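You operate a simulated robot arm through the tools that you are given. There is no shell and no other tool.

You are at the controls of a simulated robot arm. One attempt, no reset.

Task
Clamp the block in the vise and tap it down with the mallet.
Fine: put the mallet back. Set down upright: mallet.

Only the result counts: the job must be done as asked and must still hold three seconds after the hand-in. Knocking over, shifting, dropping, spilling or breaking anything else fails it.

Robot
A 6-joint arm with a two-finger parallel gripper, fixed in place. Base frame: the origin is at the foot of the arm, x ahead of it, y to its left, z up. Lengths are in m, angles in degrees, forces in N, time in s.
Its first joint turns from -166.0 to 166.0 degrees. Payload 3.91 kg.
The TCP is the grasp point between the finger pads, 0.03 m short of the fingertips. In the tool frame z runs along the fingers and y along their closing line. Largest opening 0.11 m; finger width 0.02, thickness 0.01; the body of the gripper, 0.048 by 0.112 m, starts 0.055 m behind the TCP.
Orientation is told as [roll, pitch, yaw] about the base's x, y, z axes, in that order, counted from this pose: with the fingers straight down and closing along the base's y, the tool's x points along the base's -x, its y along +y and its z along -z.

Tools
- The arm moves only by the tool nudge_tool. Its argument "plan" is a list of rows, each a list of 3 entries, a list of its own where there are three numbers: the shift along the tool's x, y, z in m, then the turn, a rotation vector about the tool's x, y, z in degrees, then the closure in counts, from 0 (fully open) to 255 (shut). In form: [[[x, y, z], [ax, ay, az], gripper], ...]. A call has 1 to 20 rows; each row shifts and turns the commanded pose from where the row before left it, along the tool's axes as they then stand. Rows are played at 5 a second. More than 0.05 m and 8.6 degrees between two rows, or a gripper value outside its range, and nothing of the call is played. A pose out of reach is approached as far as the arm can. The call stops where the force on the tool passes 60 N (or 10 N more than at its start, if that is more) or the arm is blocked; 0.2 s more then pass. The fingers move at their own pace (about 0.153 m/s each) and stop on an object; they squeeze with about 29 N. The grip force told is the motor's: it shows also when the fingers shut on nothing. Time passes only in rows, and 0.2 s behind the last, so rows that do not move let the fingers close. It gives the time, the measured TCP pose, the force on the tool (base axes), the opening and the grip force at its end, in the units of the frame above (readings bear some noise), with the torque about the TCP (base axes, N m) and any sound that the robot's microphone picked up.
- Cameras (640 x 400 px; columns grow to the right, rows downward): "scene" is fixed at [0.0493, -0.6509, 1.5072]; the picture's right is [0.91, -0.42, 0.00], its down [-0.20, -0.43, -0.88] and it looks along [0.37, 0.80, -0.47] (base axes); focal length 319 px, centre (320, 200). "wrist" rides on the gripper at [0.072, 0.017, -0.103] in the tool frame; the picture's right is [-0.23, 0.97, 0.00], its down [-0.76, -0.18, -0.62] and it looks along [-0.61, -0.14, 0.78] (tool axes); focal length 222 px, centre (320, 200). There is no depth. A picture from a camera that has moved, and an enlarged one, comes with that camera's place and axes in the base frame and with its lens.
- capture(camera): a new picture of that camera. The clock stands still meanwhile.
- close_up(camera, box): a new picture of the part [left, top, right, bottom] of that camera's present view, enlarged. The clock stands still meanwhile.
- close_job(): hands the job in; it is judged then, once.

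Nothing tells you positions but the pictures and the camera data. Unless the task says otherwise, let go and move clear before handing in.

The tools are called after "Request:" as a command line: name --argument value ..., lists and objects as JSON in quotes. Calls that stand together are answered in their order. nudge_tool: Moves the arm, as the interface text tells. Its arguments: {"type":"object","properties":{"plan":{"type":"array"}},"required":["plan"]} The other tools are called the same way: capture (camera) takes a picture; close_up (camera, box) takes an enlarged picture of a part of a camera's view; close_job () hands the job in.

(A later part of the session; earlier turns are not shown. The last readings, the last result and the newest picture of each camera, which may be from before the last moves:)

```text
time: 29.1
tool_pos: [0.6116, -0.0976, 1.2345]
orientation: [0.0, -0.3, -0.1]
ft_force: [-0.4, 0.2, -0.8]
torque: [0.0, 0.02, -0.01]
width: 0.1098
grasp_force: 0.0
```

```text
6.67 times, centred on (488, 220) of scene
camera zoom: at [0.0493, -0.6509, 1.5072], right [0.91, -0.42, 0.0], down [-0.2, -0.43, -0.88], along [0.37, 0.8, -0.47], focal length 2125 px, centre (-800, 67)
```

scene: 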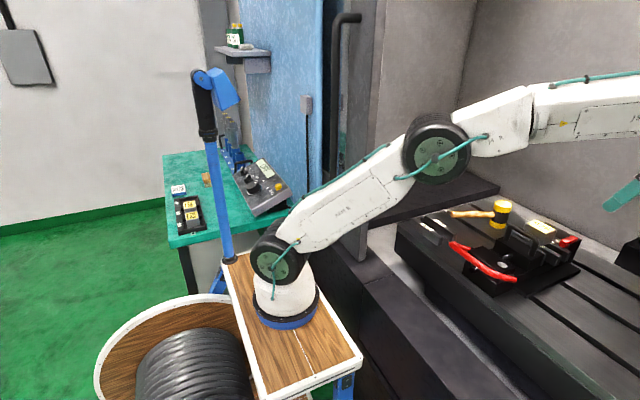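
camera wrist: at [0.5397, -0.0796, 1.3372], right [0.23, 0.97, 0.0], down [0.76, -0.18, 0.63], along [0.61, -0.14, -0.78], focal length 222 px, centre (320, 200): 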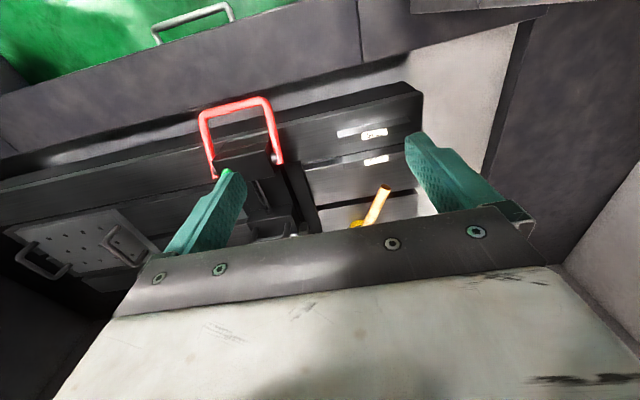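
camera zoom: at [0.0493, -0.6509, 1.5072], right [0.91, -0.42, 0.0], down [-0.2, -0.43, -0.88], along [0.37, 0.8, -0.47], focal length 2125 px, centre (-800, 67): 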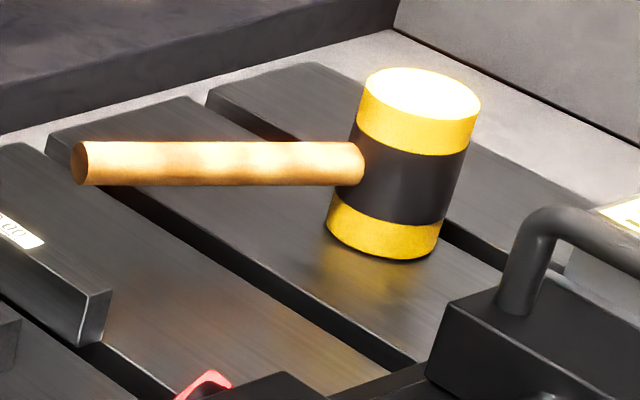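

The green indicator stays up, so the vise is clamped. The mallet's handle axis is at z≈0.966, with its end near (0.83, −0.01) and the head near (0.98, −0.08). I'll align the hand with the handle and get a closer look.

Request:
nudge_tool --plan '[[[-0.0265, 0.028, 0.006], [0, 0.3, 0], 0], [[-0.0265, 0.028, 0.006], [0, 0, 0], 0], [[-0.0265, 0.028, 0.006], [0, 0, 0], 0], [[-0.0265, 0.028, 0.006], [0, 0, 0], 0], [[-0.0265, 0.028, 0.006], [0, 0, 0], 0], [[-0.0265, 0.028, 0.005], [0, 0, 0], 0], [[0, 0, 0], [0, 0, 6.5], 0], [[0, 0, 0], [0, 0, 6.5], 0], [[0, 0, 0], [0, 0, 6.5], 0], [[0, 0, 0], [0, 0, 6.5], 0], [[0, 0, 0], [0, 0, 0], 0]]'

Request:
capture --camera "wrist"

Request:
close_up --camera "wrist" --box '[220, 110, 412, 230]'

```text
time: 31.5
tool_pos: [0.772, 0.0721, 1.197]
orientation: [0.0, -0.1, -26.1]
ft_force: [-0.3, 0.1, 0.2]
torque: [-0.01, -0.01, 0.01]
width: 0.1099
grasp_force: 0.1
```

```text
taken
camera wrist: at [0.7151, 0.1183, 1.3024], right [0.63, 0.77, 0.0], down [0.61, -0.49, 0.62], along [0.48, -0.39, -0.78], focal length 222 px, centre (320, 200)
```

wrist: 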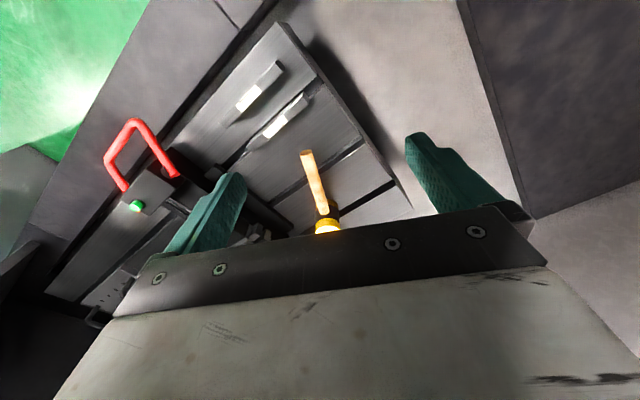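

```text
3.33 times, centred on (316, 170) of wrist
camera zoom: at [0.7151, 0.1183, 1.3024], right [0.63, 0.77, 0.0], down [0.61, -0.49, 0.62], along [0.48, -0.39, -0.78], focal length 740 px, centre (333, 300)
```

zoom: 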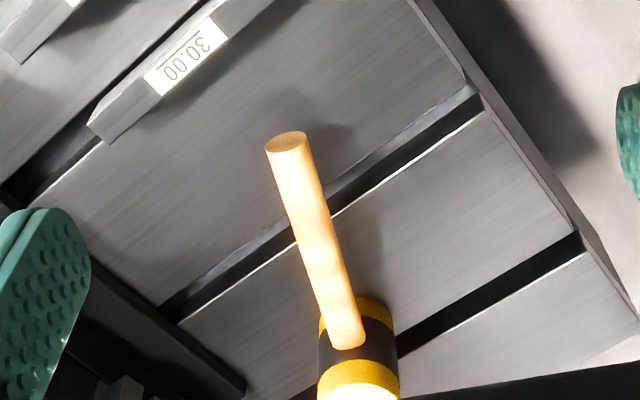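

The handle axis comes out at −26°, matching the hand's yaw, and the head centre is about (0.978, −0.076). I'll go above a grip point about 0.06 m from the head centre and check alignment before descending.

Request:
nudge_tool --plan '[[[-0.038, -0.0085, 0], [0, 0, 0], 0], [[-0.038, -0.0085, 0], [0, 0, 0], 0], [[-0.038, -0.0085, 0], [0, 0, 0], 0], [[-0.038, -0.0085, 0], [0, 0, 0], 0], [[-0.0382, -0.0087, 0], [0, 0, 0], 0], [[0, 0, 0.04], [0, 0, 0], 0], [[0, 0, 0.04], [0, 0, 0], 0], [[0, 0, 0.03], [0, 0, 0], 0], [[0, 0, 0], [0, 0, 0], 0]]'

Request:
capture --camera "wrist"

Request:
close_up --camera "scene" --box '[420, 150, 580, 250]'

```text
time: 33.5
tool_pos: [0.923, -0.0511, 1.0879]
orientation: [0.0, 0.0, -26.0]
ft_force: [0.7, 0.4, 0.3]
torque: [0.05, -0.02, 0.0]
width: 0.1102
grasp_force: 0.1
```

```text
taken
camera wrist: at [0.8667, -0.0037, 1.1918], right [0.63, 0.78, 0.0], down [0.61, -0.49, 0.62], along [0.48, -0.39, -0.78], focal length 222 px, centre (320, 200)
```

wrist: 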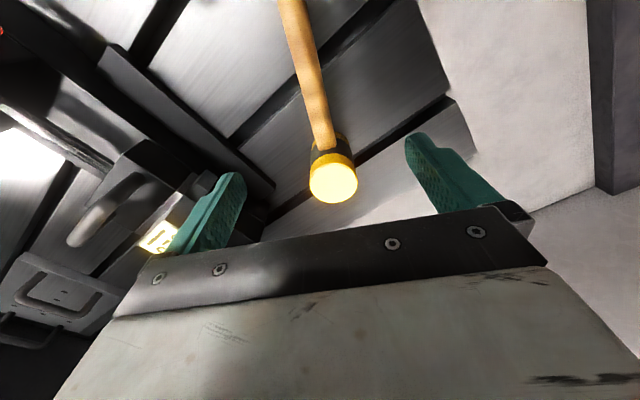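

```text
4.00 times, centred on (500, 200) of scene
camera zoom: at [0.0493, -0.6509, 1.5072], right [0.91, -0.42, 0.0], down [-0.2, -0.43, -0.88], along [0.37, 0.8, -0.47], focal length 1275 px, centre (-400, 200)
```

zoom: 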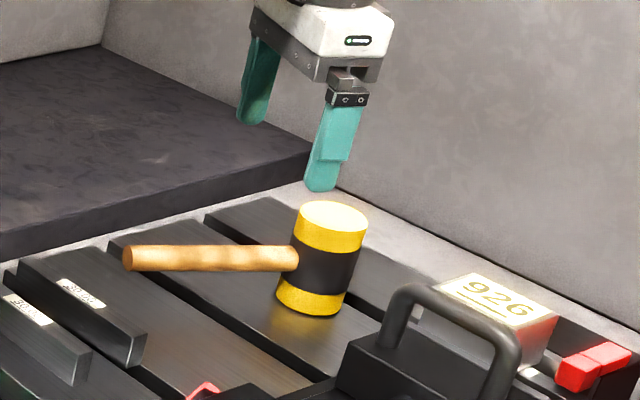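

Alignment is within about 2 mm laterally. I'll descend around the handle, leaving the fingertips clear of the table.

Request:
nudge_tool --plan '[[[0, 0, 0.03], [0, 0, 0], 0], [[0, 0, 0.03], [0, 0, 0], 0], [[0, 0, 0.025], [0, 0, 0], 0], [[0, 0, 0.015], [0, 0, 0], 0], [[0, 0, 0.01], [0, 0, 0], 0], [[0, 0, 0.005], [0, 0, 0], 0], [[0, 0, 0], [0, 0, 0], 0]]'

Request:
capture --camera "wrist"

Request:
close_up --camera "scene" --box '[420, 170, 580, 270]'

```text
time: 35.1
tool_pos: [0.9244, -0.0501, 0.9731]
orientation: [0.1, 0.1, -26.0]
ft_force: [-0.7, -0.3, 0.0]
torque: [0.01, 0.02, 0.03]
width: 0.1099
grasp_force: 0.1
```

```text
taken
camera wrist: at [0.8671, -0.0034, 1.0775], right [0.63, 0.78, 0.0], down [0.61, -0.49, 0.62], along [0.48, -0.39, -0.78], focal length 222 px, centre (320, 200)
```

wrist: 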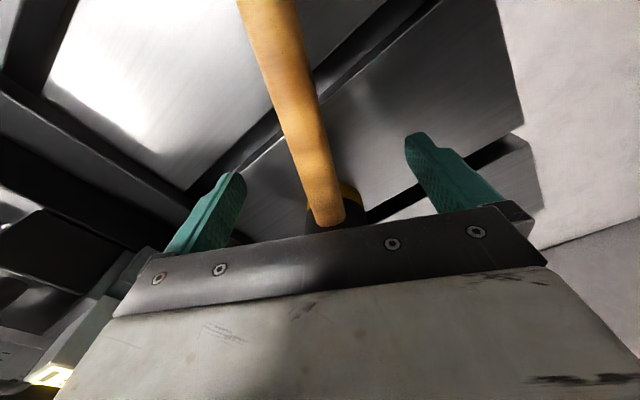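

```text
4.00 times, centred on (500, 220) of scene
camera zoom: at [0.0493, -0.6509, 1.5072], right [0.91, -0.42, 0.0], down [-0.2, -0.43, -0.88], along [0.37, 0.8, -0.47], focal length 1275 px, centre (-400, 120)
```

zoom: 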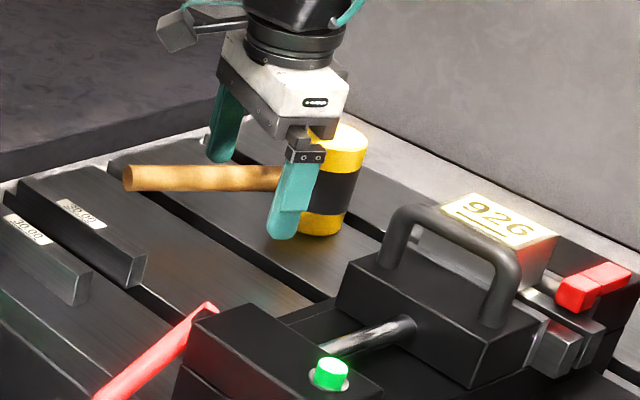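

The handle sits between the fingers. I'll close on it.

Request:
nudge_tool --plan '[[[0, 0, 0], [0, 0, 0], 130], [[0, 0, 0], [0, 0, 0], 180], [[0, 0, 0], [0, 0, 0], 255], [[0, 0, 0], [0, 0, 0], 255], [[0, 0, 0], [0, 0, 0], 255], [[0, 0, 0], [0, 0, 0], 255]]'

Request:
close_up --camera "scene" --box '[420, 170, 580, 270]'

```text
time: 36.5
tool_pos: [0.923, -0.0501, 0.9729]
orientation: [0.0, 0.0, -26.0]
ft_force: [-0.2, 0.4, 0.1]
torque: [0.02, 0.05, 0.03]
width: 0.0215
grasp_force: 29.3
```

```text
4.00 times, centred on (500, 220) of scene
camera zoom: at [0.0493, -0.6509, 1.5072], right [0.91, -0.42, 0.0], down [-0.2, -0.43, -0.88], along [0.37, 0.8, -0.47], focal length 1275 px, centre (-400, 120)
```

zoom: 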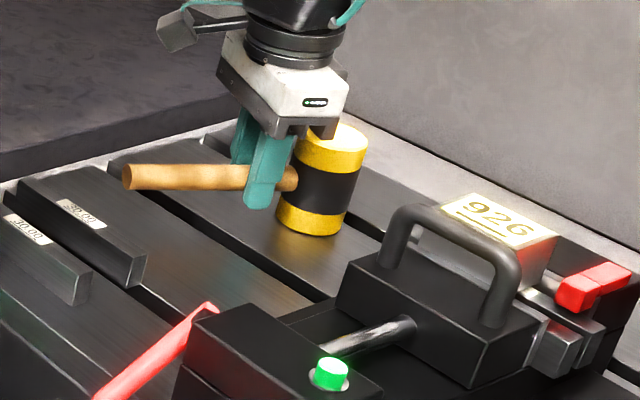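

The grip is firm at 0.0215 m, matching the handle's diameter. I'll lift slowly.

Request:
nudge_tool --plan '[[[0, 0, -0.005], [0, 0, 0], 255], [[0, 0, -0.01], [0, 0, 0], 255], [[0, 0, -0.015], [0, 0, 0], 255], [[0, 0, 0], [0, 0, 0], 255]]'

Request:
close_up --camera "scene" --box '[420, 170, 580, 270]'

```text
time: 37.5
tool_pos: [0.9229, -0.0502, 1.004]
orientation: [0.0, 0.1, -26.0]
ft_force: [0.7, 0.4, -3.3]
torque: [0.05, 0.13, 0.03]
width: 0.0214
grasp_force: 28.7
```

```text
4.00 times, centred on (500, 220) of scene
camera zoom: at [0.0493, -0.6509, 1.5072], right [0.91, -0.42, 0.0], down [-0.2, -0.43, -0.88], along [0.37, 0.8, -0.47], focal length 1275 px, centre (-400, 120)
```

zoom: 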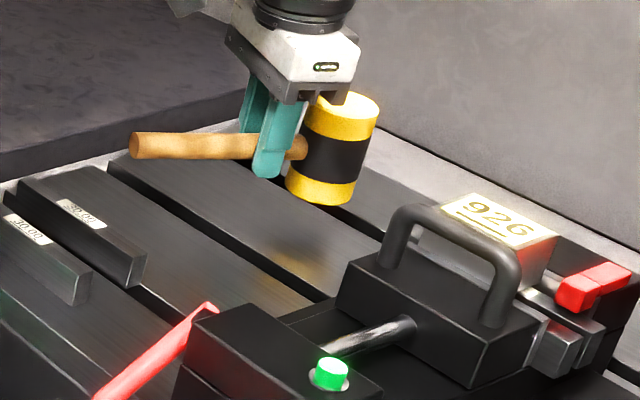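

The mallet is held level (about 3.5 N). I'll raise it well above the D-handle, turn to yaw −90° so the fingers stay clear of the D-handle, and move the head over the block.

Request:
nudge_tool --plan '[[[0, 0, -0.025], [0, 0, 0], 255], [[0, 0, -0.035], [0, 0, 0], 255], [[0, 0, -0.035], [0, 0, 0], 255], [[0, 0, -0.035], [0, 0, 0], 255], [[0, 0, -0.026], [0, 0, 0], 255], [[0, 0, 0], [0, 0, 8], 255], [[0, 0, 0], [0, 0, 8], 255], [[0, 0, 0], [0, 0, 8], 255], [[0, 0, 0], [0, 0, 8], 255], [[0, 0, 0], [0, 0, 8], 255], [[0, 0, 0], [0, 0, 8], 255], [[0, 0, 0], [0, 0, 8], 255], [[0, 0, 0], [0, 0, 8], 255], [[0, 0, 0], [0, 0, 0], 255]]'

Request:
capture --camera "wrist"

Request:
close_up --camera "scene" --box '[440, 130, 632, 250]'

```text
time: 40.5
tool_pos: [0.9239, -0.0496, 1.1586]
orientation: [0.0, -0.1, -90.0]
ft_force: [-0.1, -0.4, -4.1]
torque: [0.16, -0.02, 0.01]
width: 0.0214
grasp_force: 29.5
```

```text
taken
camera wrist: at [0.9423, 0.0219, 1.263], right [0.97, -0.23, 0.0], down [-0.18, -0.76, 0.62], along [-0.14, -0.61, -0.78], focal length 222 px, centre (320, 200)
```

wrist: 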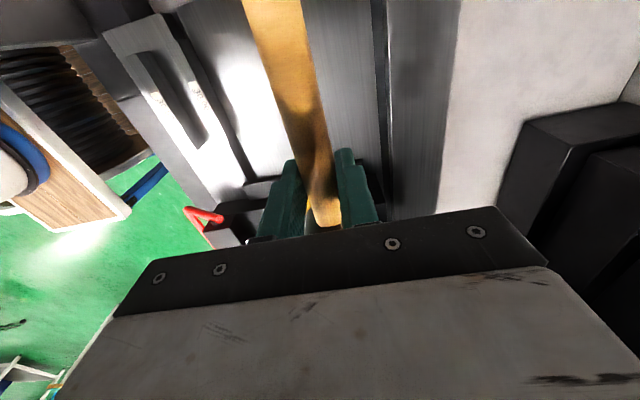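

```text
3.33 times, centred on (536, 190) of scene
camera zoom: at [0.0493, -0.6509, 1.5072], right [0.91, -0.42, 0.0], down [-0.2, -0.43, -0.88], along [0.37, 0.8, -0.47], focal length 1062 px, centre (-400, 233)
```

zoom: 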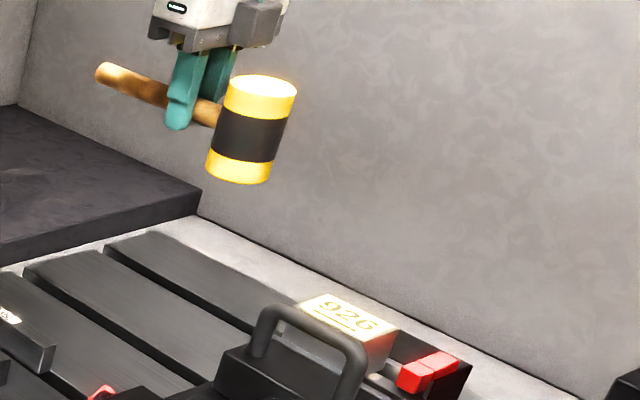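

The head hangs vertical. I'll take a sharper look at the block to place the tap.

Request:
close_up --camera "scene" --box '[508, 206, 588, 256]'

```text
8.00 times, centred on (548, 231) of scene
camera zoom: at [0.0493, -0.6509, 1.5072], right [0.91, -0.42, 0.0], down [-0.2, -0.43, -0.88], along [0.37, 0.8, -0.47], focal length 2550 px, centre (-1504, -48)
```

zoom: 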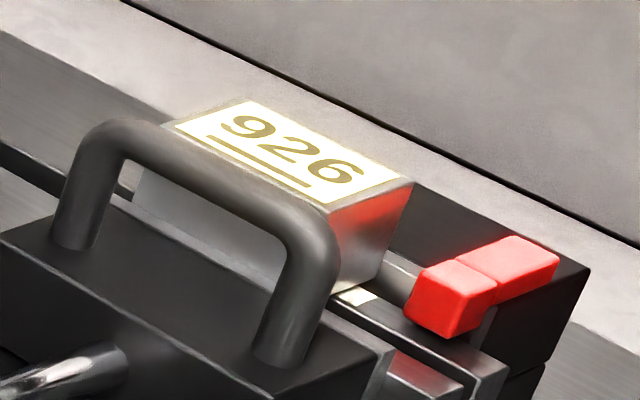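

The block's top centre is about (0.914, −0.241, 1.037), and the D-handle bar at x≈0.84 is well clear of the head. I'll move the mallet head over the block.

Request:
nudge_tool --plan '[[[-0.02, -0.002, 0], [0, 0, 0], 255], [[-0.03, -0.002, 0], [0, 0, 0], 255], [[-0.03, -0.002, 0], [0, 0, 0], 255], [[-0.03, -0.002, 0], [0, 0, 0], 255], [[-0.021, -0.002, 0], [0, 0, 0], 255], [[0, 0, 0.02], [0, 0, 0], 255], [[0, 0, 0.015], [0, 0, 0], 255], [[0, 0, 0], [0, 0, 0], 255]]'

Request:
close_up --camera "scene" --box '[492, 166, 588, 226]'

Request:
close_up --camera "scene" --box '[460, 160, 620, 260]'

Request:
capture --camera "wrist"

```text
time: 42.3
tool_pos: [0.9133, -0.182, 1.1242]
orientation: [0.0, 0.0, -90.1]
ft_force: [0.6, 0.6, -4.1]
torque: [0.17, 0.0, 0.02]
width: 0.0214
grasp_force: 29.4
```

```text
6.67 times, centred on (540, 196) of scene
camera zoom: at [0.0493, -0.6509, 1.5072], right [0.91, -0.42, 0.0], down [-0.2, -0.43, -0.88], along [0.37, 0.8, -0.47], focal length 2125 px, centre (-1147, 227)
```

zoom: 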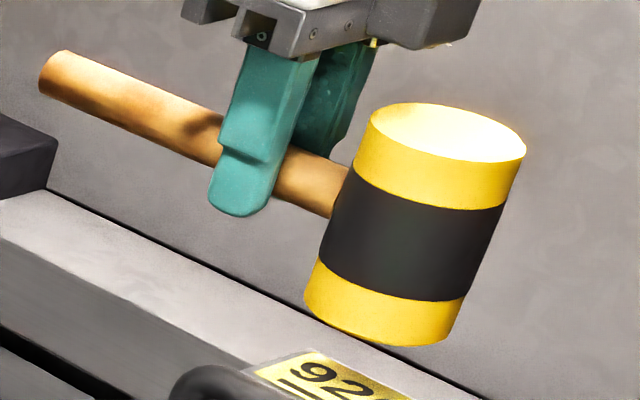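

```text
4.00 times, centred on (540, 210) of scene
camera zoom: at [0.0493, -0.6509, 1.5072], right [0.91, -0.42, 0.0], down [-0.2, -0.43, -0.88], along [0.37, 0.8, -0.47], focal length 1275 px, centre (-560, 160)
```

zoom: 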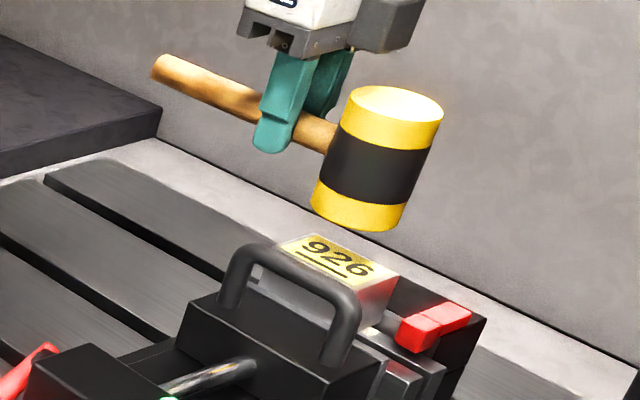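

```text
taken
camera wrist: at [0.9314, -0.1094, 1.2279], right [0.97, -0.23, 0.0], down [-0.18, -0.76, 0.62], along [-0.14, -0.61, -0.78], focal length 222 px, centre (320, 200)
```

wrist: 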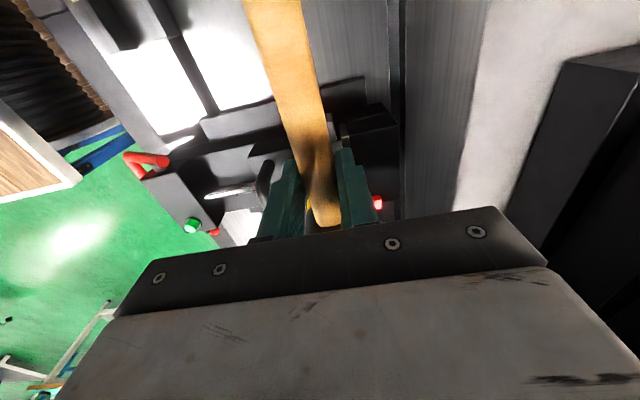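

The head is centred over the block with its bottom at about z≈1.074. I'll lower it to just above the block, then make one light tap with immediate lift.

Request:
nudge_tool --plan '[[[0, 0, 0.012], [0, 0, 0], 255], [[0, 0, 0.012], [0, 0, 0], 255], [[0, 0, 0], [0, 0, 0], 255], [[0, 0, 0.017], [0, 0, 0], 255], [[0, 0, -0.02], [0, 0, 0], 255], [[0, 0, 0], [0, 0, 0], 255]]'

Request:
close_up --camera "scene" --box '[460, 160, 620, 260]'

Request:
close_up --camera "scene" --box '[508, 206, 588, 256]'

```text
time: 43.7
tool_pos: [0.9133, -0.1819, 1.1023]
orientation: [-0.1, 0.0, -90.0]
ft_force: [-0.5, 0.0, -3.8]
torque: [0.16, 0.04, 0.02]
width: 0.0214
grasp_force: 29.2
```

```text
4.00 times, centred on (540, 210) of scene
camera zoom: at [0.0493, -0.6509, 1.5072], right [0.91, -0.42, 0.0], down [-0.2, -0.43, -0.88], along [0.37, 0.8, -0.47], focal length 1275 px, centre (-560, 160)
```

zoom: 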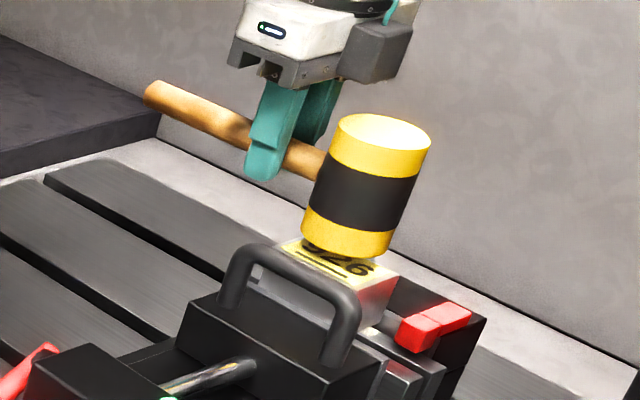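

```text
8.00 times, centred on (548, 231) of scene
camera zoom: at [0.0493, -0.6509, 1.5072], right [0.91, -0.42, 0.0], down [-0.2, -0.43, -0.88], along [0.37, 0.8, -0.47], focal length 2550 px, centre (-1504, -48)
```

zoom: 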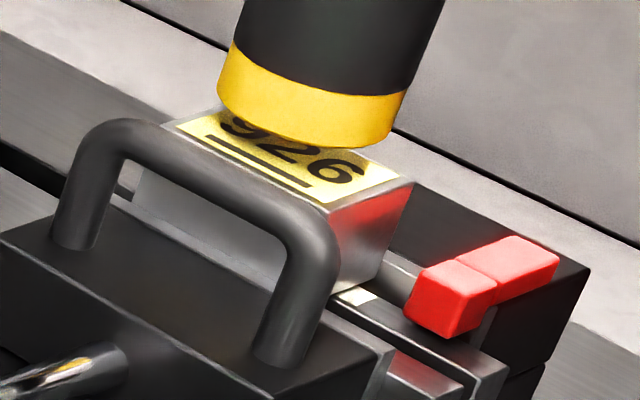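

There was no sound or sign of contact, so I probably stopped just short. I'll tap again about 6 mm deeper.

Request:
nudge_tool --plan '[[[0, 0, 0.012], [0, 0, 0], 255], [[0, 0, 0.013], [0, 0, 0], 255], [[0, 0, -0.015], [0, 0, 0], 255], [[0, 0, -0.01], [0, 0, 0], 255], [[0, 0, 0], [0, 0, 0], 255]]'

Request:
close_up --camera "scene" --box '[460, 160, 620, 260]'

Request:
close_up --camera "scene" --box '[508, 206, 588, 256]'

```text
time: 44.9
tool_pos: [0.9132, -0.1818, 1.1028]
orientation: [-0.1, 0.0, -89.9]
ft_force: [0.3, 1.0, -4.9]
torque: [0.18, 0.01, 0.0]
width: 0.0215
grasp_force: 29.3
```

```text
4.00 times, centred on (540, 210) of scene
camera zoom: at [0.0493, -0.6509, 1.5072], right [0.91, -0.42, 0.0], down [-0.2, -0.43, -0.88], along [0.37, 0.8, -0.47], focal length 1275 px, centre (-560, 160)
```

zoom: 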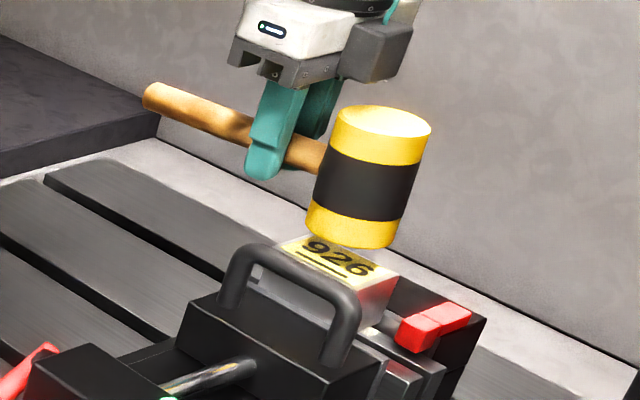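

```text
8.00 times, centred on (548, 231) of scene
camera zoom: at [0.0493, -0.6509, 1.5072], right [0.91, -0.42, 0.0], down [-0.2, -0.43, -0.88], along [0.37, 0.8, -0.47], focal length 2550 px, centre (-1504, -48)
```

zoom: 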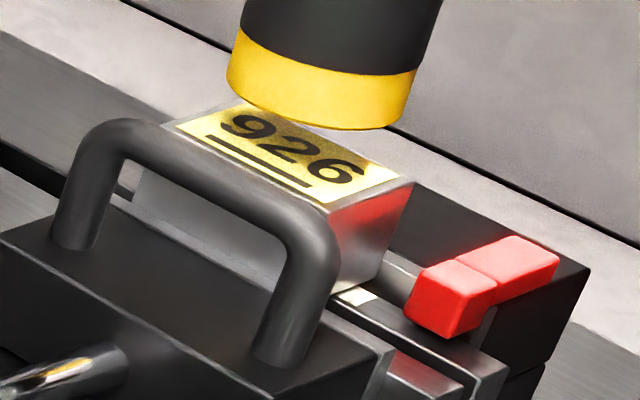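

The head touched: the mallet has shifted slightly in the grip (up a few mm and a few degrees), but I heard nothing and the block looks unmoved. I'll check closely for a gap under the block.

Request:
close_up --camera "scene" --box '[536, 220, 576, 245]'

Request:
close_up --camera "scene" --box '[492, 176, 572, 226]'

```text
16.00 times, centred on (556, 232) of scene
camera zoom: at [0.0493, -0.6509, 1.5072], right [0.91, -0.42, 0.0], down [-0.2, -0.43, -0.88], along [0.37, 0.8, -0.47], focal length 5099 px, centre (-3456, -320)
```

zoom: 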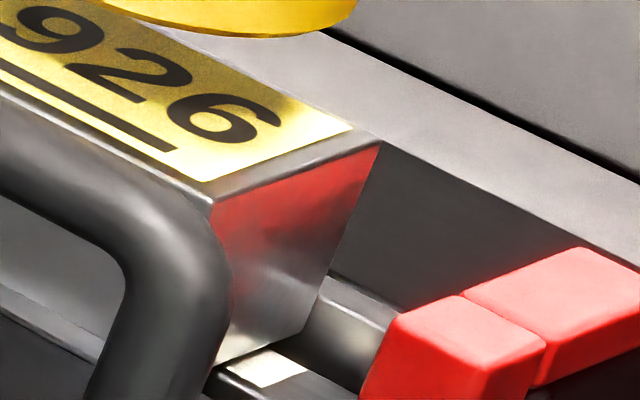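

```text
8.00 times, centred on (532, 201) of scene
camera zoom: at [0.0493, -0.6509, 1.5072], right [0.91, -0.42, 0.0], down [-0.2, -0.43, -0.88], along [0.37, 0.8, -0.47], focal length 2550 px, centre (-1376, 192)
```

zoom: 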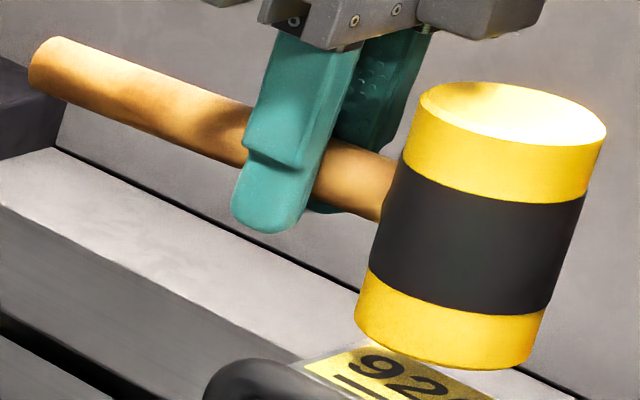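

The gap isn't visible from here. The earlier touches were slow presses, so I'll make a faster tap from higher up with a shallow end point and immediate lift.

Request:
nudge_tool --plan '[[[0, 0, -0.03], [0, 0, 0], 255], [[0, 0, -0.035], [0, 0, 0], 255], [[0, 0, 0], [0, 0, 0], 255], [[0, 0, 0.045], [0, 0, 0], 255], [[0, 0, 0.045], [0, 0, 0], 255], [[0, 0, -0.02], [0, 0, 0], 255], [[0, 0, -0.02], [0, 0, 0], 255], [[0, 0, 0], [0, 0, 0], 255]]'

Request:
close_up --camera "scene" --box '[460, 160, 620, 260]'

Request:
close_up --camera "scene" --box '[536, 220, 576, 245]'

```text
time: 46.7
tool_pos: [0.9137, -0.1828, 1.1176]
orientation: [-0.1, 0.0, -90.0]
ft_force: [-0.6, 0.2, -4.8]
torque: [0.17, 0.0, 0.02]
width: 0.0216
grasp_force: 29.1
```

```text
4.00 times, centred on (540, 210) of scene
camera zoom: at [0.0493, -0.6509, 1.5072], right [0.91, -0.42, 0.0], down [-0.2, -0.43, -0.88], along [0.37, 0.8, -0.47], focal length 1275 px, centre (-560, 160)
```

zoom: 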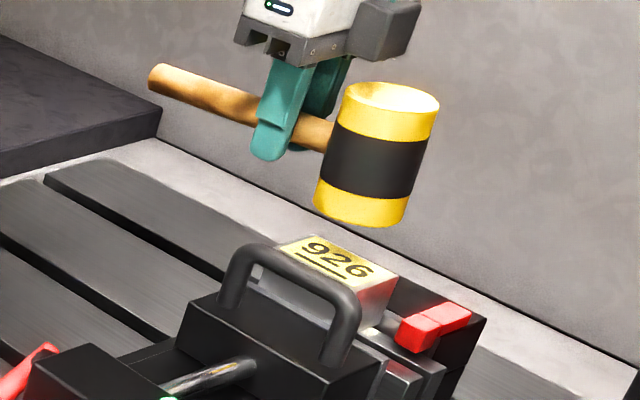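

```text
16.00 times, centred on (556, 232) of scene
camera zoom: at [0.0493, -0.6509, 1.5072], right [0.91, -0.42, 0.0], down [-0.2, -0.43, -0.88], along [0.37, 0.8, -0.47], focal length 5099 px, centre (-3456, -320)
```

zoom: 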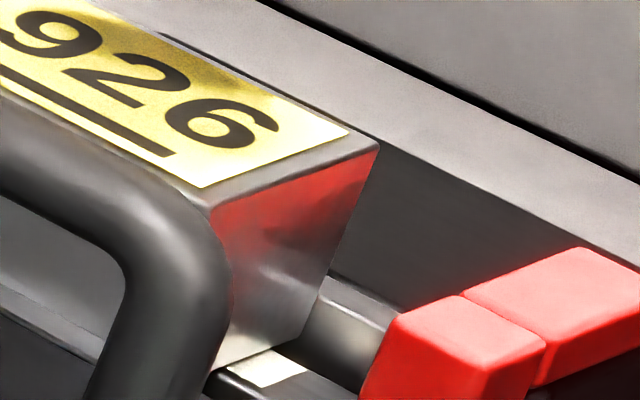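

The block top has dropped about 1 mm since the previous close-up, so the faster tap is driving it down, and the mallet barely shifted. I'll repeat the tap and compare.

Request:
nudge_tool --plan '[[[0, 0, -0.025], [0, 0, 0], 255], [[0, 0, -0.025], [0, 0, 0], 255], [[0, 0, 0], [0, 0, 0], 255], [[0, 0, 0.046], [0, 0, 0], 255], [[0, 0, 0.046], [0, 0, 0], 255], [[0, 0, -0.022], [0, 0, 0], 255], [[0, 0, -0.02], [0, 0, 0], 255], [[0, 0, 0], [0, 0, 0], 255]]'

Request:
close_up --camera "scene" --box '[460, 160, 620, 260]'

Request:
close_up --camera "scene" --box '[536, 220, 576, 245]'

```text
time: 48.5
tool_pos: [0.9143, -0.1809, 1.1178]
orientation: [-0.1, 0.0, -90.1]
ft_force: [-1.2, -0.8, -5.3]
torque: [0.15, -0.01, 0.01]
width: 0.0215
grasp_force: 28.9
```

```text
4.00 times, centred on (540, 210) of scene
camera zoom: at [0.0493, -0.6509, 1.5072], right [0.91, -0.42, 0.0], down [-0.2, -0.43, -0.88], along [0.37, 0.8, -0.47], focal length 1275 px, centre (-560, 160)
```

zoom: 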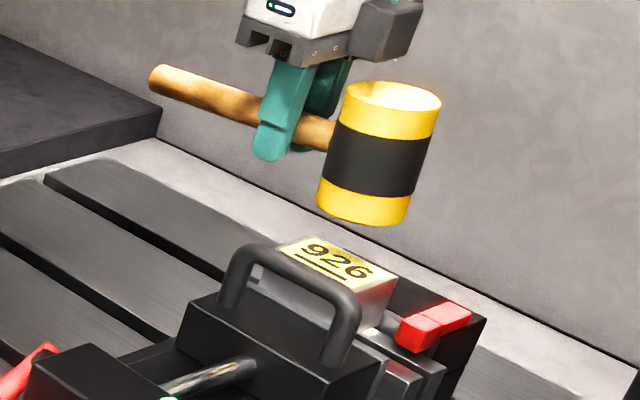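

```text
16.00 times, centred on (556, 232) of scene
camera zoom: at [0.0493, -0.6509, 1.5072], right [0.91, -0.42, 0.0], down [-0.2, -0.43, -0.88], along [0.37, 0.8, -0.47], focal length 5099 px, centre (-3456, -320)
```

zoom: 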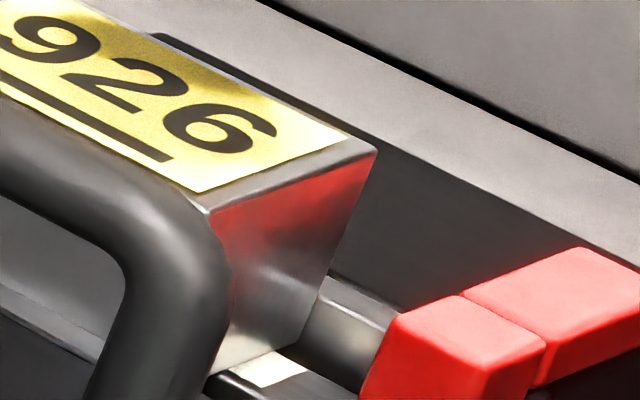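

The block dropped about another 1 mm. I'll continue with two more taps of the same kind, each slightly deeper.

Request:
nudge_tool --plan '[[[0, 0, -0.025], [0, 0, 0], 255], [[0, 0, -0.025], [0, 0, 0], 255], [[0, 0, 0], [0, 0, 0], 255], [[0, 0, 0.047], [0, 0, 0], 255], [[0, 0, 0.047], [0, 0, 0], 255], [[0, 0, -0.045], [0, 0, 0], 255], [[0, 0, -0.049], [0, 0, 0], 255], [[0, 0, 0], [0, 0, 0], 255], [[0, 0, 0.0475], [0, 0, 0], 255], [[0, 0, 0.0475], [0, 0, 0], 255], [[0, 0, -0.025], [0, 0, 0], 255], [[0, 0, -0.02], [0, 0, 0], 255], [[0, 0, 0], [0, 0, 0], 255]]'

Request:
close_up --camera "scene" --box '[460, 160, 620, 260]'

Request:
close_up --camera "scene" --box '[536, 220, 576, 245]'

```text
time: 51.3
tool_pos: [0.916, -0.1815, 1.1188]
orientation: [0.0, 0.0, -90.0]
ft_force: [0.2, 0.5, -4.4]
torque: [0.16, -0.04, 0.04]
width: 0.0215
grasp_force: 28.9
```

```text
4.00 times, centred on (540, 210) of scene
camera zoom: at [0.0493, -0.6509, 1.5072], right [0.91, -0.42, 0.0], down [-0.2, -0.43, -0.88], along [0.37, 0.8, -0.47], focal length 1275 px, centre (-560, 160)
```

zoom: 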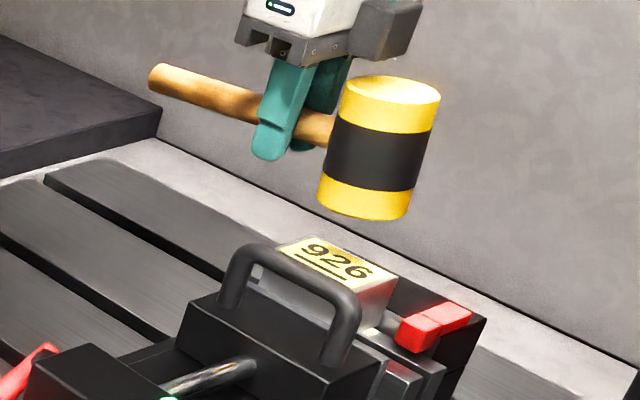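

```text
16.00 times, centred on (556, 232) of scene
camera zoom: at [0.0493, -0.6509, 1.5072], right [0.91, -0.42, 0.0], down [-0.2, -0.43, -0.88], along [0.37, 0.8, -0.47], focal length 5099 px, centre (-3456, -320)
```

zoom: 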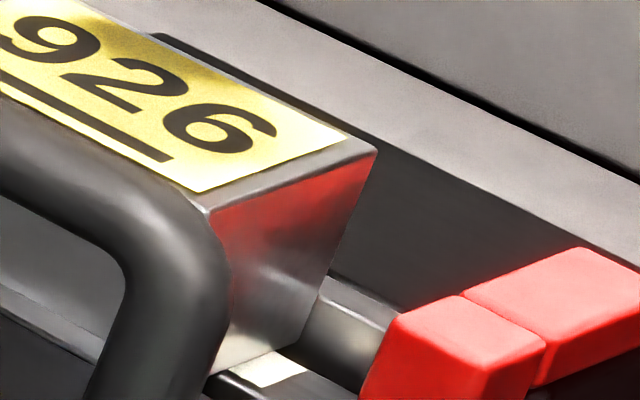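

The last two taps caused no further movement, so the block seems seated. I'll do one firmer confirming tap and also check that the clamp indicator is still up.

Request:
nudge_tool --plan '[[[0, 0, -0.025], [0, 0, 0], 255], [[0, 0, -0.025], [0, 0, 0], 255], [[0, 0, 0], [0, 0, 0], 255], [[0, 0, 0.049], [0, 0, 0], 255], [[0, 0, 0.049], [0, 0, 0], 255], [[0, 0, -0.035], [0, 0, 0], 255], [[0, 0, -0.035], [0, 0, 0], 255], [[0, 0, 0], [0, 0, 0], 255]]'

Request:
close_up --camera "scene" --box '[536, 220, 576, 245]'

Request:
close_up --camera "scene" --box '[420, 140, 612, 260]'

Request:
close_up --camera "scene" --box '[492, 146, 572, 196]'

```text
time: 53.1
tool_pos: [0.9119, -0.1807, 1.1402]
orientation: [0.0, 0.0, -90.0]
ft_force: [0.1, -1.1, -4.3]
torque: [0.15, -0.02, 0.0]
width: 0.0216
grasp_force: 29.5
```

```text
16.00 times, centred on (556, 232) of scene
camera zoom: at [0.0493, -0.6509, 1.5072], right [0.91, -0.42, 0.0], down [-0.2, -0.43, -0.88], along [0.37, 0.8, -0.47], focal length 5099 px, centre (-3456, -320)
```

zoom: 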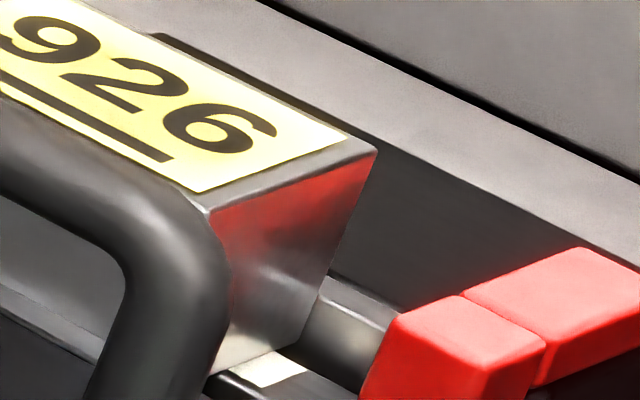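

```text
3.33 times, centred on (516, 200) of scene
camera zoom: at [0.0493, -0.6509, 1.5072], right [0.91, -0.42, 0.0], down [-0.2, -0.43, -0.88], along [0.37, 0.8, -0.47], focal length 1062 px, centre (-333, 200)
```

zoom: 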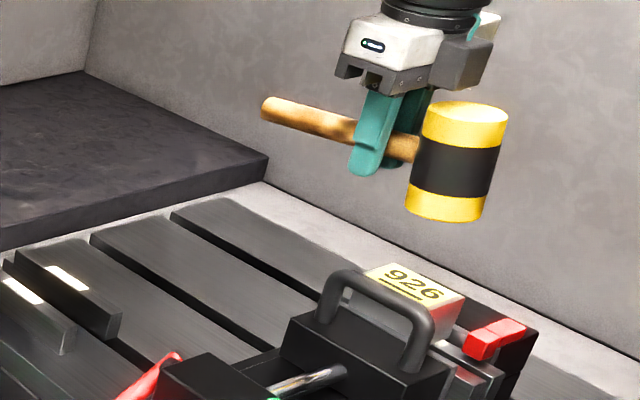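

```text
8.00 times, centred on (532, 171) of scene
camera zoom: at [0.0493, -0.6509, 1.5072], right [0.91, -0.42, 0.0], down [-0.2, -0.43, -0.88], along [0.37, 0.8, -0.47], focal length 2550 px, centre (-1376, 432)
```

zoom: 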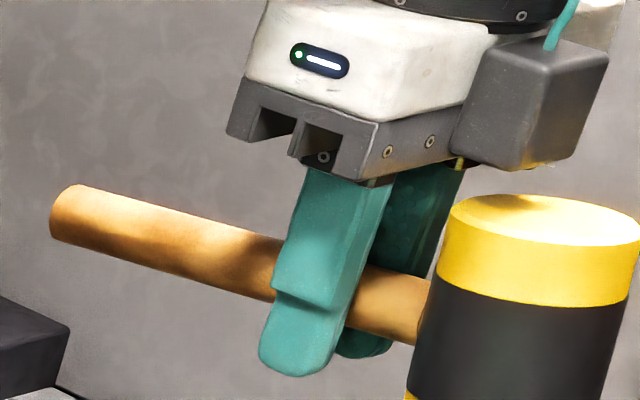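

The block hasn't moved further, so it is seated, and the green indicator is still up. The mallet has pivoted about 6.5° (head up) and slid up a few mm in the grip. I'll carry it back above its original spot and tilt the tool to make the mallet upright again.

Request:
nudge_tool --plan '[[[0, 0, -0.02], [0, 0, 0], 255], [[0.025, 0.002, 0], [0, 0, 0], 255], [[0.035, 0.003, 0], [0, 0, 0], 255], [[0.035, 0.003, 0], [0, 0, 0], 255], [[0.0355, 0.003, 0], [0, 0, 0], 255], [[0, 0, 0], [0, 0, -8], 255], [[0, 0, 0], [0, 0, -8], 255], [[0, 0, 0], [0, 0, -8], 255], [[0, 0, 0], [0, 0, -8], 255], [[0, 0, 0], [0, 0, -8], 255], [[0, 0, 0], [0, 0, -8], 255], [[0, 0, 0], [0, 0, -8], 255], [[0, 0, 0], [0, 0, -8], 255], [[0, 0, 0], [0, 3.2, 0], 255], [[0, 0, 0], [0, 3.2, 0], 255], [[0, 0, 0], [0, 0, 0], 255]]'

Request:
close_up --camera "scene" --box '[420, 120, 580, 220]'

Request:
close_up --camera "scene" --box '[460, 140, 540, 190]'

Request:
capture --camera "wrist"

```text
time: 56.5
tool_pos: [0.9245, -0.0516, 1.1601]
orientation: [0.1, 6.5, -25.9]
ft_force: [-0.4, -0.2, -4.9]
torque: [0.04, 0.17, -0.02]
width: 0.0217
grasp_force: 29.1
```

```text
4.00 times, centred on (500, 170) of scene
camera zoom: at [0.0493, -0.6509, 1.5072], right [0.91, -0.42, 0.0], down [-0.2, -0.43, -0.88], along [0.37, 0.8, -0.47], focal length 1275 px, centre (-400, 320)
```

zoom: 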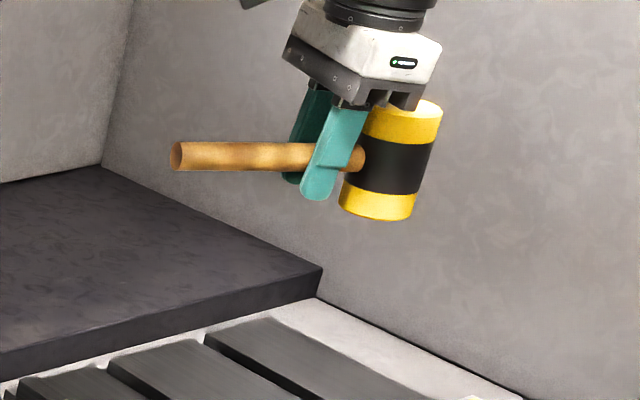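

```text
8.00 times, centred on (500, 165) of scene
camera zoom: at [0.0493, -0.6509, 1.5072], right [0.91, -0.42, 0.0], down [-0.2, -0.43, -0.88], along [0.37, 0.8, -0.47], focal length 2550 px, centre (-1120, 480)
```

zoom: 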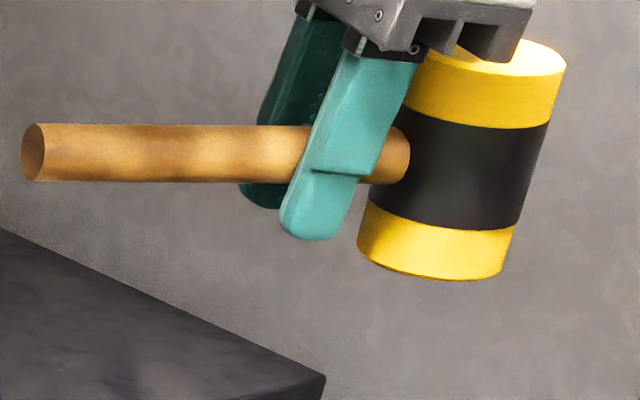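

```text
taken
camera wrist: at [0.879, -0.0091, 1.2712], right [0.63, 0.78, -0.03], down [0.67, -0.52, 0.53], along [0.4, -0.35, -0.85], focal length 222 px, centre (320, 200)
```

wrist: 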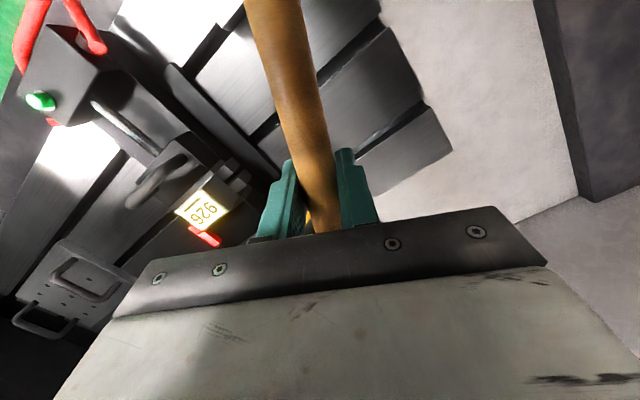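

The mallet is level and its handle is within about 3 mm of its original footprint. I'll lower it straight down, compensating for the 6.5° tool tilt.

Request:
nudge_tool --plan '[[[-0.0034, 0, 0.0298], [0, 0, 0], 255], [[-0.0045, 0, 0.0397], [0, 0, 0], 255], [[-0.0045, 0, 0.0397], [0, 0, 0], 255], [[-0.0034, 0, 0.0298], [0, 0, 0], 255], [[-0.0023, 0, 0.0199], [0, 0, 0], 255], [[-0.0017, 0, 0.0149], [0, 0, 0], 255], [[-0.0009, 0, 0.0079], [0, 0, 0], 255], [[0, 0, 0], [0, 0, 0], 255]]'

Request:
close_up --camera "scene" --box '[440, 180, 536, 240]'

```text
time: 58.3
tool_pos: [0.9249, -0.052, 0.9775]
orientation: [0.0, 6.3, -25.9]
ft_force: [1.2, -0.3, -4.7]
torque: [0.1, 0.16, 0.0]
width: 0.0217
grasp_force: 28.9
```

```text
6.67 times, centred on (488, 210) of scene
camera zoom: at [0.0493, -0.6509, 1.5072], right [0.91, -0.42, 0.0], down [-0.2, -0.43, -0.88], along [0.37, 0.8, -0.47], focal length 2125 px, centre (-800, 133)
```

zoom: 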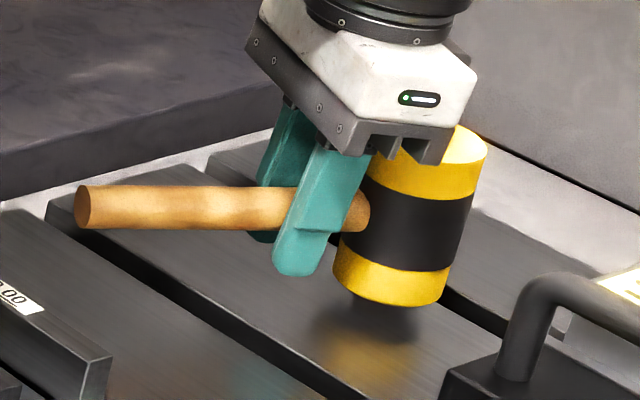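

The mallet is about 12 mm above the table, directly over its original spot. I'll lower it in small steps until I feel contact.

Request:
nudge_tool --plan '[[[-0.0006, 0, 0.005], [0, 0, 0], 255], [[-0.0003, 0, 0.003], [0, 0, 0], 255], [[-0.0002, 0, 0.002], [0, 0, 0], 255], [[-0.0002, 0, 0.0015], [0, 0, 0], 255], [[0, 0, 0], [0, 0, 0], 255]]'

Request:
close_up --camera "scene" --box '[440, 180, 536, 240]'

```text
time: 59.5
tool_pos: [0.925, -0.0506, 0.9661]
orientation: [0.0, 6.4, -26.0]
ft_force: [0.2, -0.8, -4.0]
torque: [0.07, 0.14, 0.0]
width: 0.0216
grasp_force: 28.5
```

```text
6.67 times, centred on (488, 210) of scene
camera zoom: at [0.0493, -0.6509, 1.5072], right [0.91, -0.42, 0.0], down [-0.2, -0.43, -0.88], along [0.37, 0.8, -0.47], focal length 2125 px, centre (-800, 133)
```

zoom: 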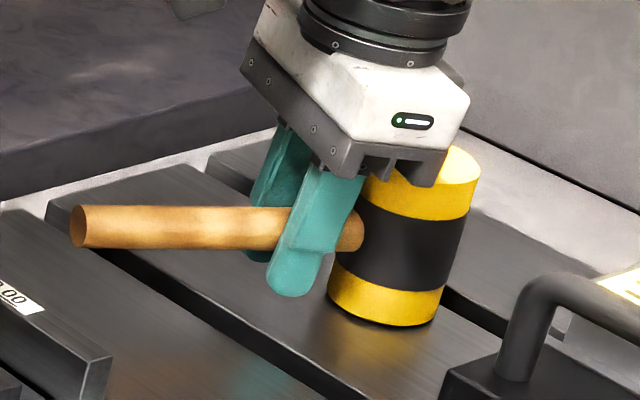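

Almost down, roughly 1–2 mm to go. I'll continue in 1 mm steps.

Request:
nudge_tool --plan '[[[-0.0001, 0, 0.001], [0, 0, 0], 255], [[-0.0001, 0, 0.001], [0, 0, 0], 255], [[0, 0, 0], [0, 0, 0], 255]]'

```text
time: 60.3
tool_pos: [0.9254, -0.0504, 0.9639]
orientation: [-0.1, 6.4, -25.9]
ft_force: [-1.9, -1.7, 7.4]
torque: [-0.1, -0.51, -0.09]
width: 0.0215
grasp_force: 28.8
```

Contact: the force is now +7 N upward, so the head rests on the table. I'll ease off half a millimetre and open the fingers.

Request:
nudge_tool --plan '[[[0, 0, -0.0006], [0, 0, 0], 255], [[0, 0, 0], [0, 0, 0], 180], [[0, 0, 0], [0, 0, 0], 120], [[0, 0, 0], [0, 0, 0], 40], [[0, 0, 0], [0, 0, 0], 0], [[0, 0, 0], [0, 0, 0], 0]]'

Request:
close_up --camera "scene" --box '[440, 180, 536, 240]'

Request:
capture --camera "wrist"

```text
time: 61.7
tool_pos: [0.9246, -0.0518, 0.9646]
orientation: [0.0, 6.4, -26.0]
ft_force: [0.6, 0.1, -0.2]
torque: [0.01, 0.02, 0.03]
width: 0.1099
grasp_force: 0.1
```

```text
6.67 times, centred on (488, 210) of scene
camera zoom: at [0.0493, -0.6509, 1.5072], right [0.91, -0.42, 0.0], down [-0.2, -0.43, -0.88], along [0.37, 0.8, -0.47], focal length 2125 px, centre (-800, 133)
```

zoom: 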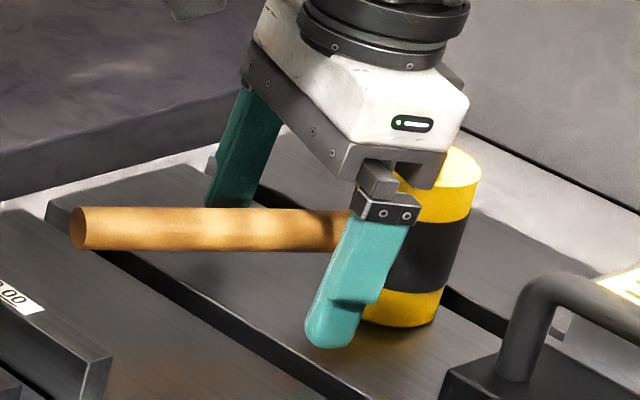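

```text
taken
camera wrist: at [0.8791, -0.0096, 1.0758], right [0.63, 0.78, -0.03], down [0.66, -0.52, 0.53], along [0.4, -0.35, -0.84], focal length 222 px, centre (320, 200)
```

wrist: 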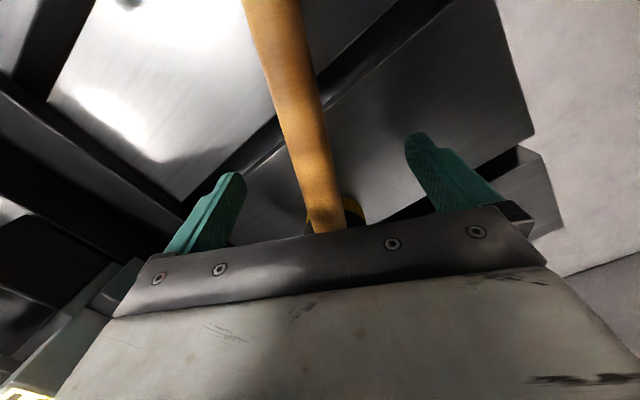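

The mallet is released and standing upright. I'll retreat straight up and clear, then check the final state.

Request:
nudge_tool --plan '[[[0.0017, 0, -0.0149], [0, 0, 0], 0], [[0.0034, 0, -0.0298], [0, 0, 0], 0], [[0.0045, 0, -0.0397], [0, 0, 0], 0], [[0.0045, 0, -0.0397], [0, 0, 0], 0], [[0.0045, 0, -0.0397], [0, 0, 0], 0], [[0.0045, 0, -0.0397], [0, 0, 0], 0], [[0, 0, 0], [0, -6.4, 0], 0], [[0.04, 0, 0], [0, 0, 0], 0], [[0.04, 0, 0], [0, 0, 0], 0], [[0.04, 0, 0], [0, 0, 0], 0], [[0.04, 0, 0], [0, 0, 0], 0], [[0, 0, 0], [0, 0, 0], 0]]'

Request:
close_up --camera "scene" --box '[440, 190, 536, 250]'

Request:
close_up --camera "scene" --box '[420, 180, 612, 300]'

Request:
close_up --camera "scene" --box '[536, 220, 576, 245]'

Request:
capture --camera "scene"

Request:
capture --camera "wrist"

```text
time: 64.3
tool_pos: [0.7798, 0.0192, 1.169]
orientation: [0.0, 0.0, -25.9]
ft_force: [-0.7, -0.5, -0.3]
torque: [-0.02, -0.02, 0.0]
width: 0.1101
grasp_force: 0.1
```

```text
6.67 times, centred on (488, 220) of scene
camera zoom: at [0.0493, -0.6509, 1.5072], right [0.91, -0.42, 0.0], down [-0.2, -0.43, -0.88], along [0.37, 0.8, -0.47], focal length 2125 px, centre (-800, 67)
```

zoom: 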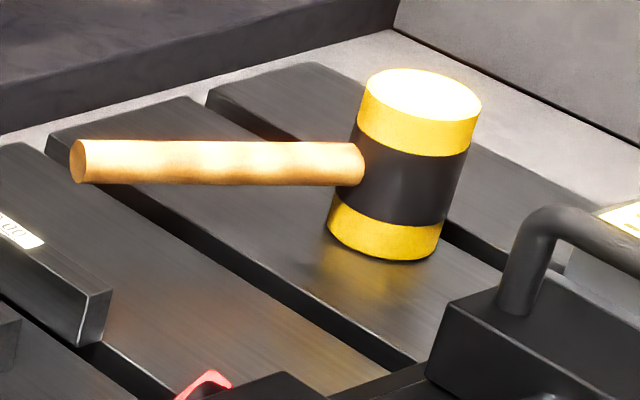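

```text
3.33 times, centred on (516, 240) of scene
camera zoom: at [0.0493, -0.6509, 1.5072], right [0.91, -0.42, 0.0], down [-0.2, -0.43, -0.88], along [0.37, 0.8, -0.47], focal length 1062 px, centre (-333, 67)
```

zoom: 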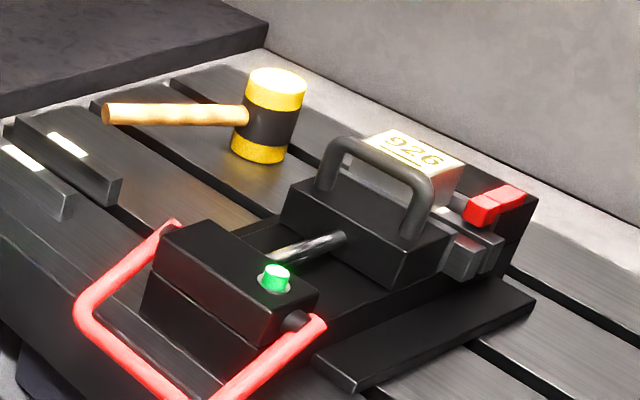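

```text
16.00 times, centred on (556, 232) of scene
camera zoom: at [0.0493, -0.6509, 1.5072], right [0.91, -0.42, 0.0], down [-0.2, -0.43, -0.88], along [0.37, 0.8, -0.47], focal length 5099 px, centre (-3456, -320)
```

zoom: 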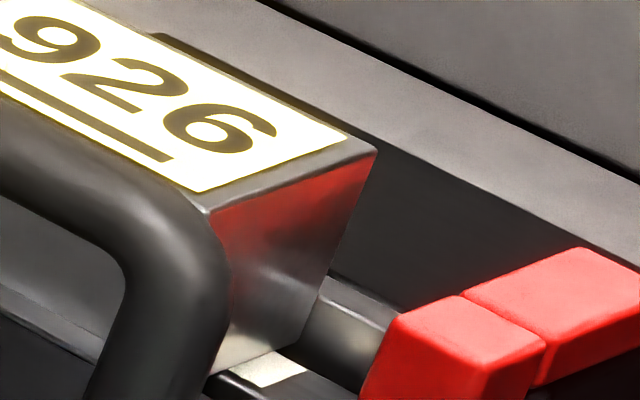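

```text
taken
```

scene: 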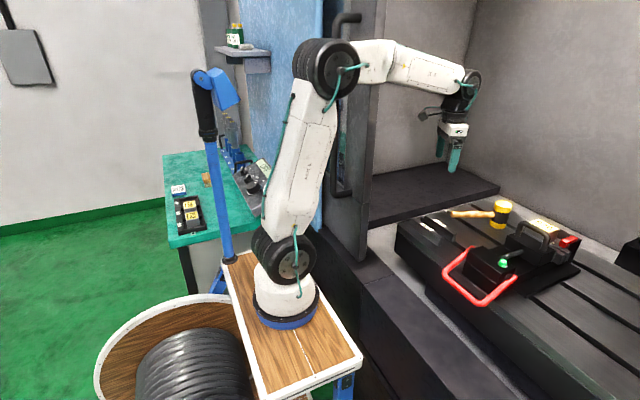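

```text
taken
camera wrist: at [0.7234, 0.0661, 1.2732], right [0.63, 0.78, 0.0], down [0.61, -0.49, 0.62], along [0.48, -0.39, -0.78], focal length 222 px, centre (320, 200)
```

wrist: 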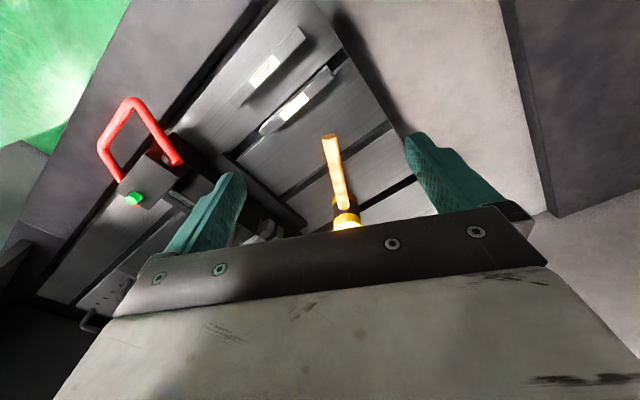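

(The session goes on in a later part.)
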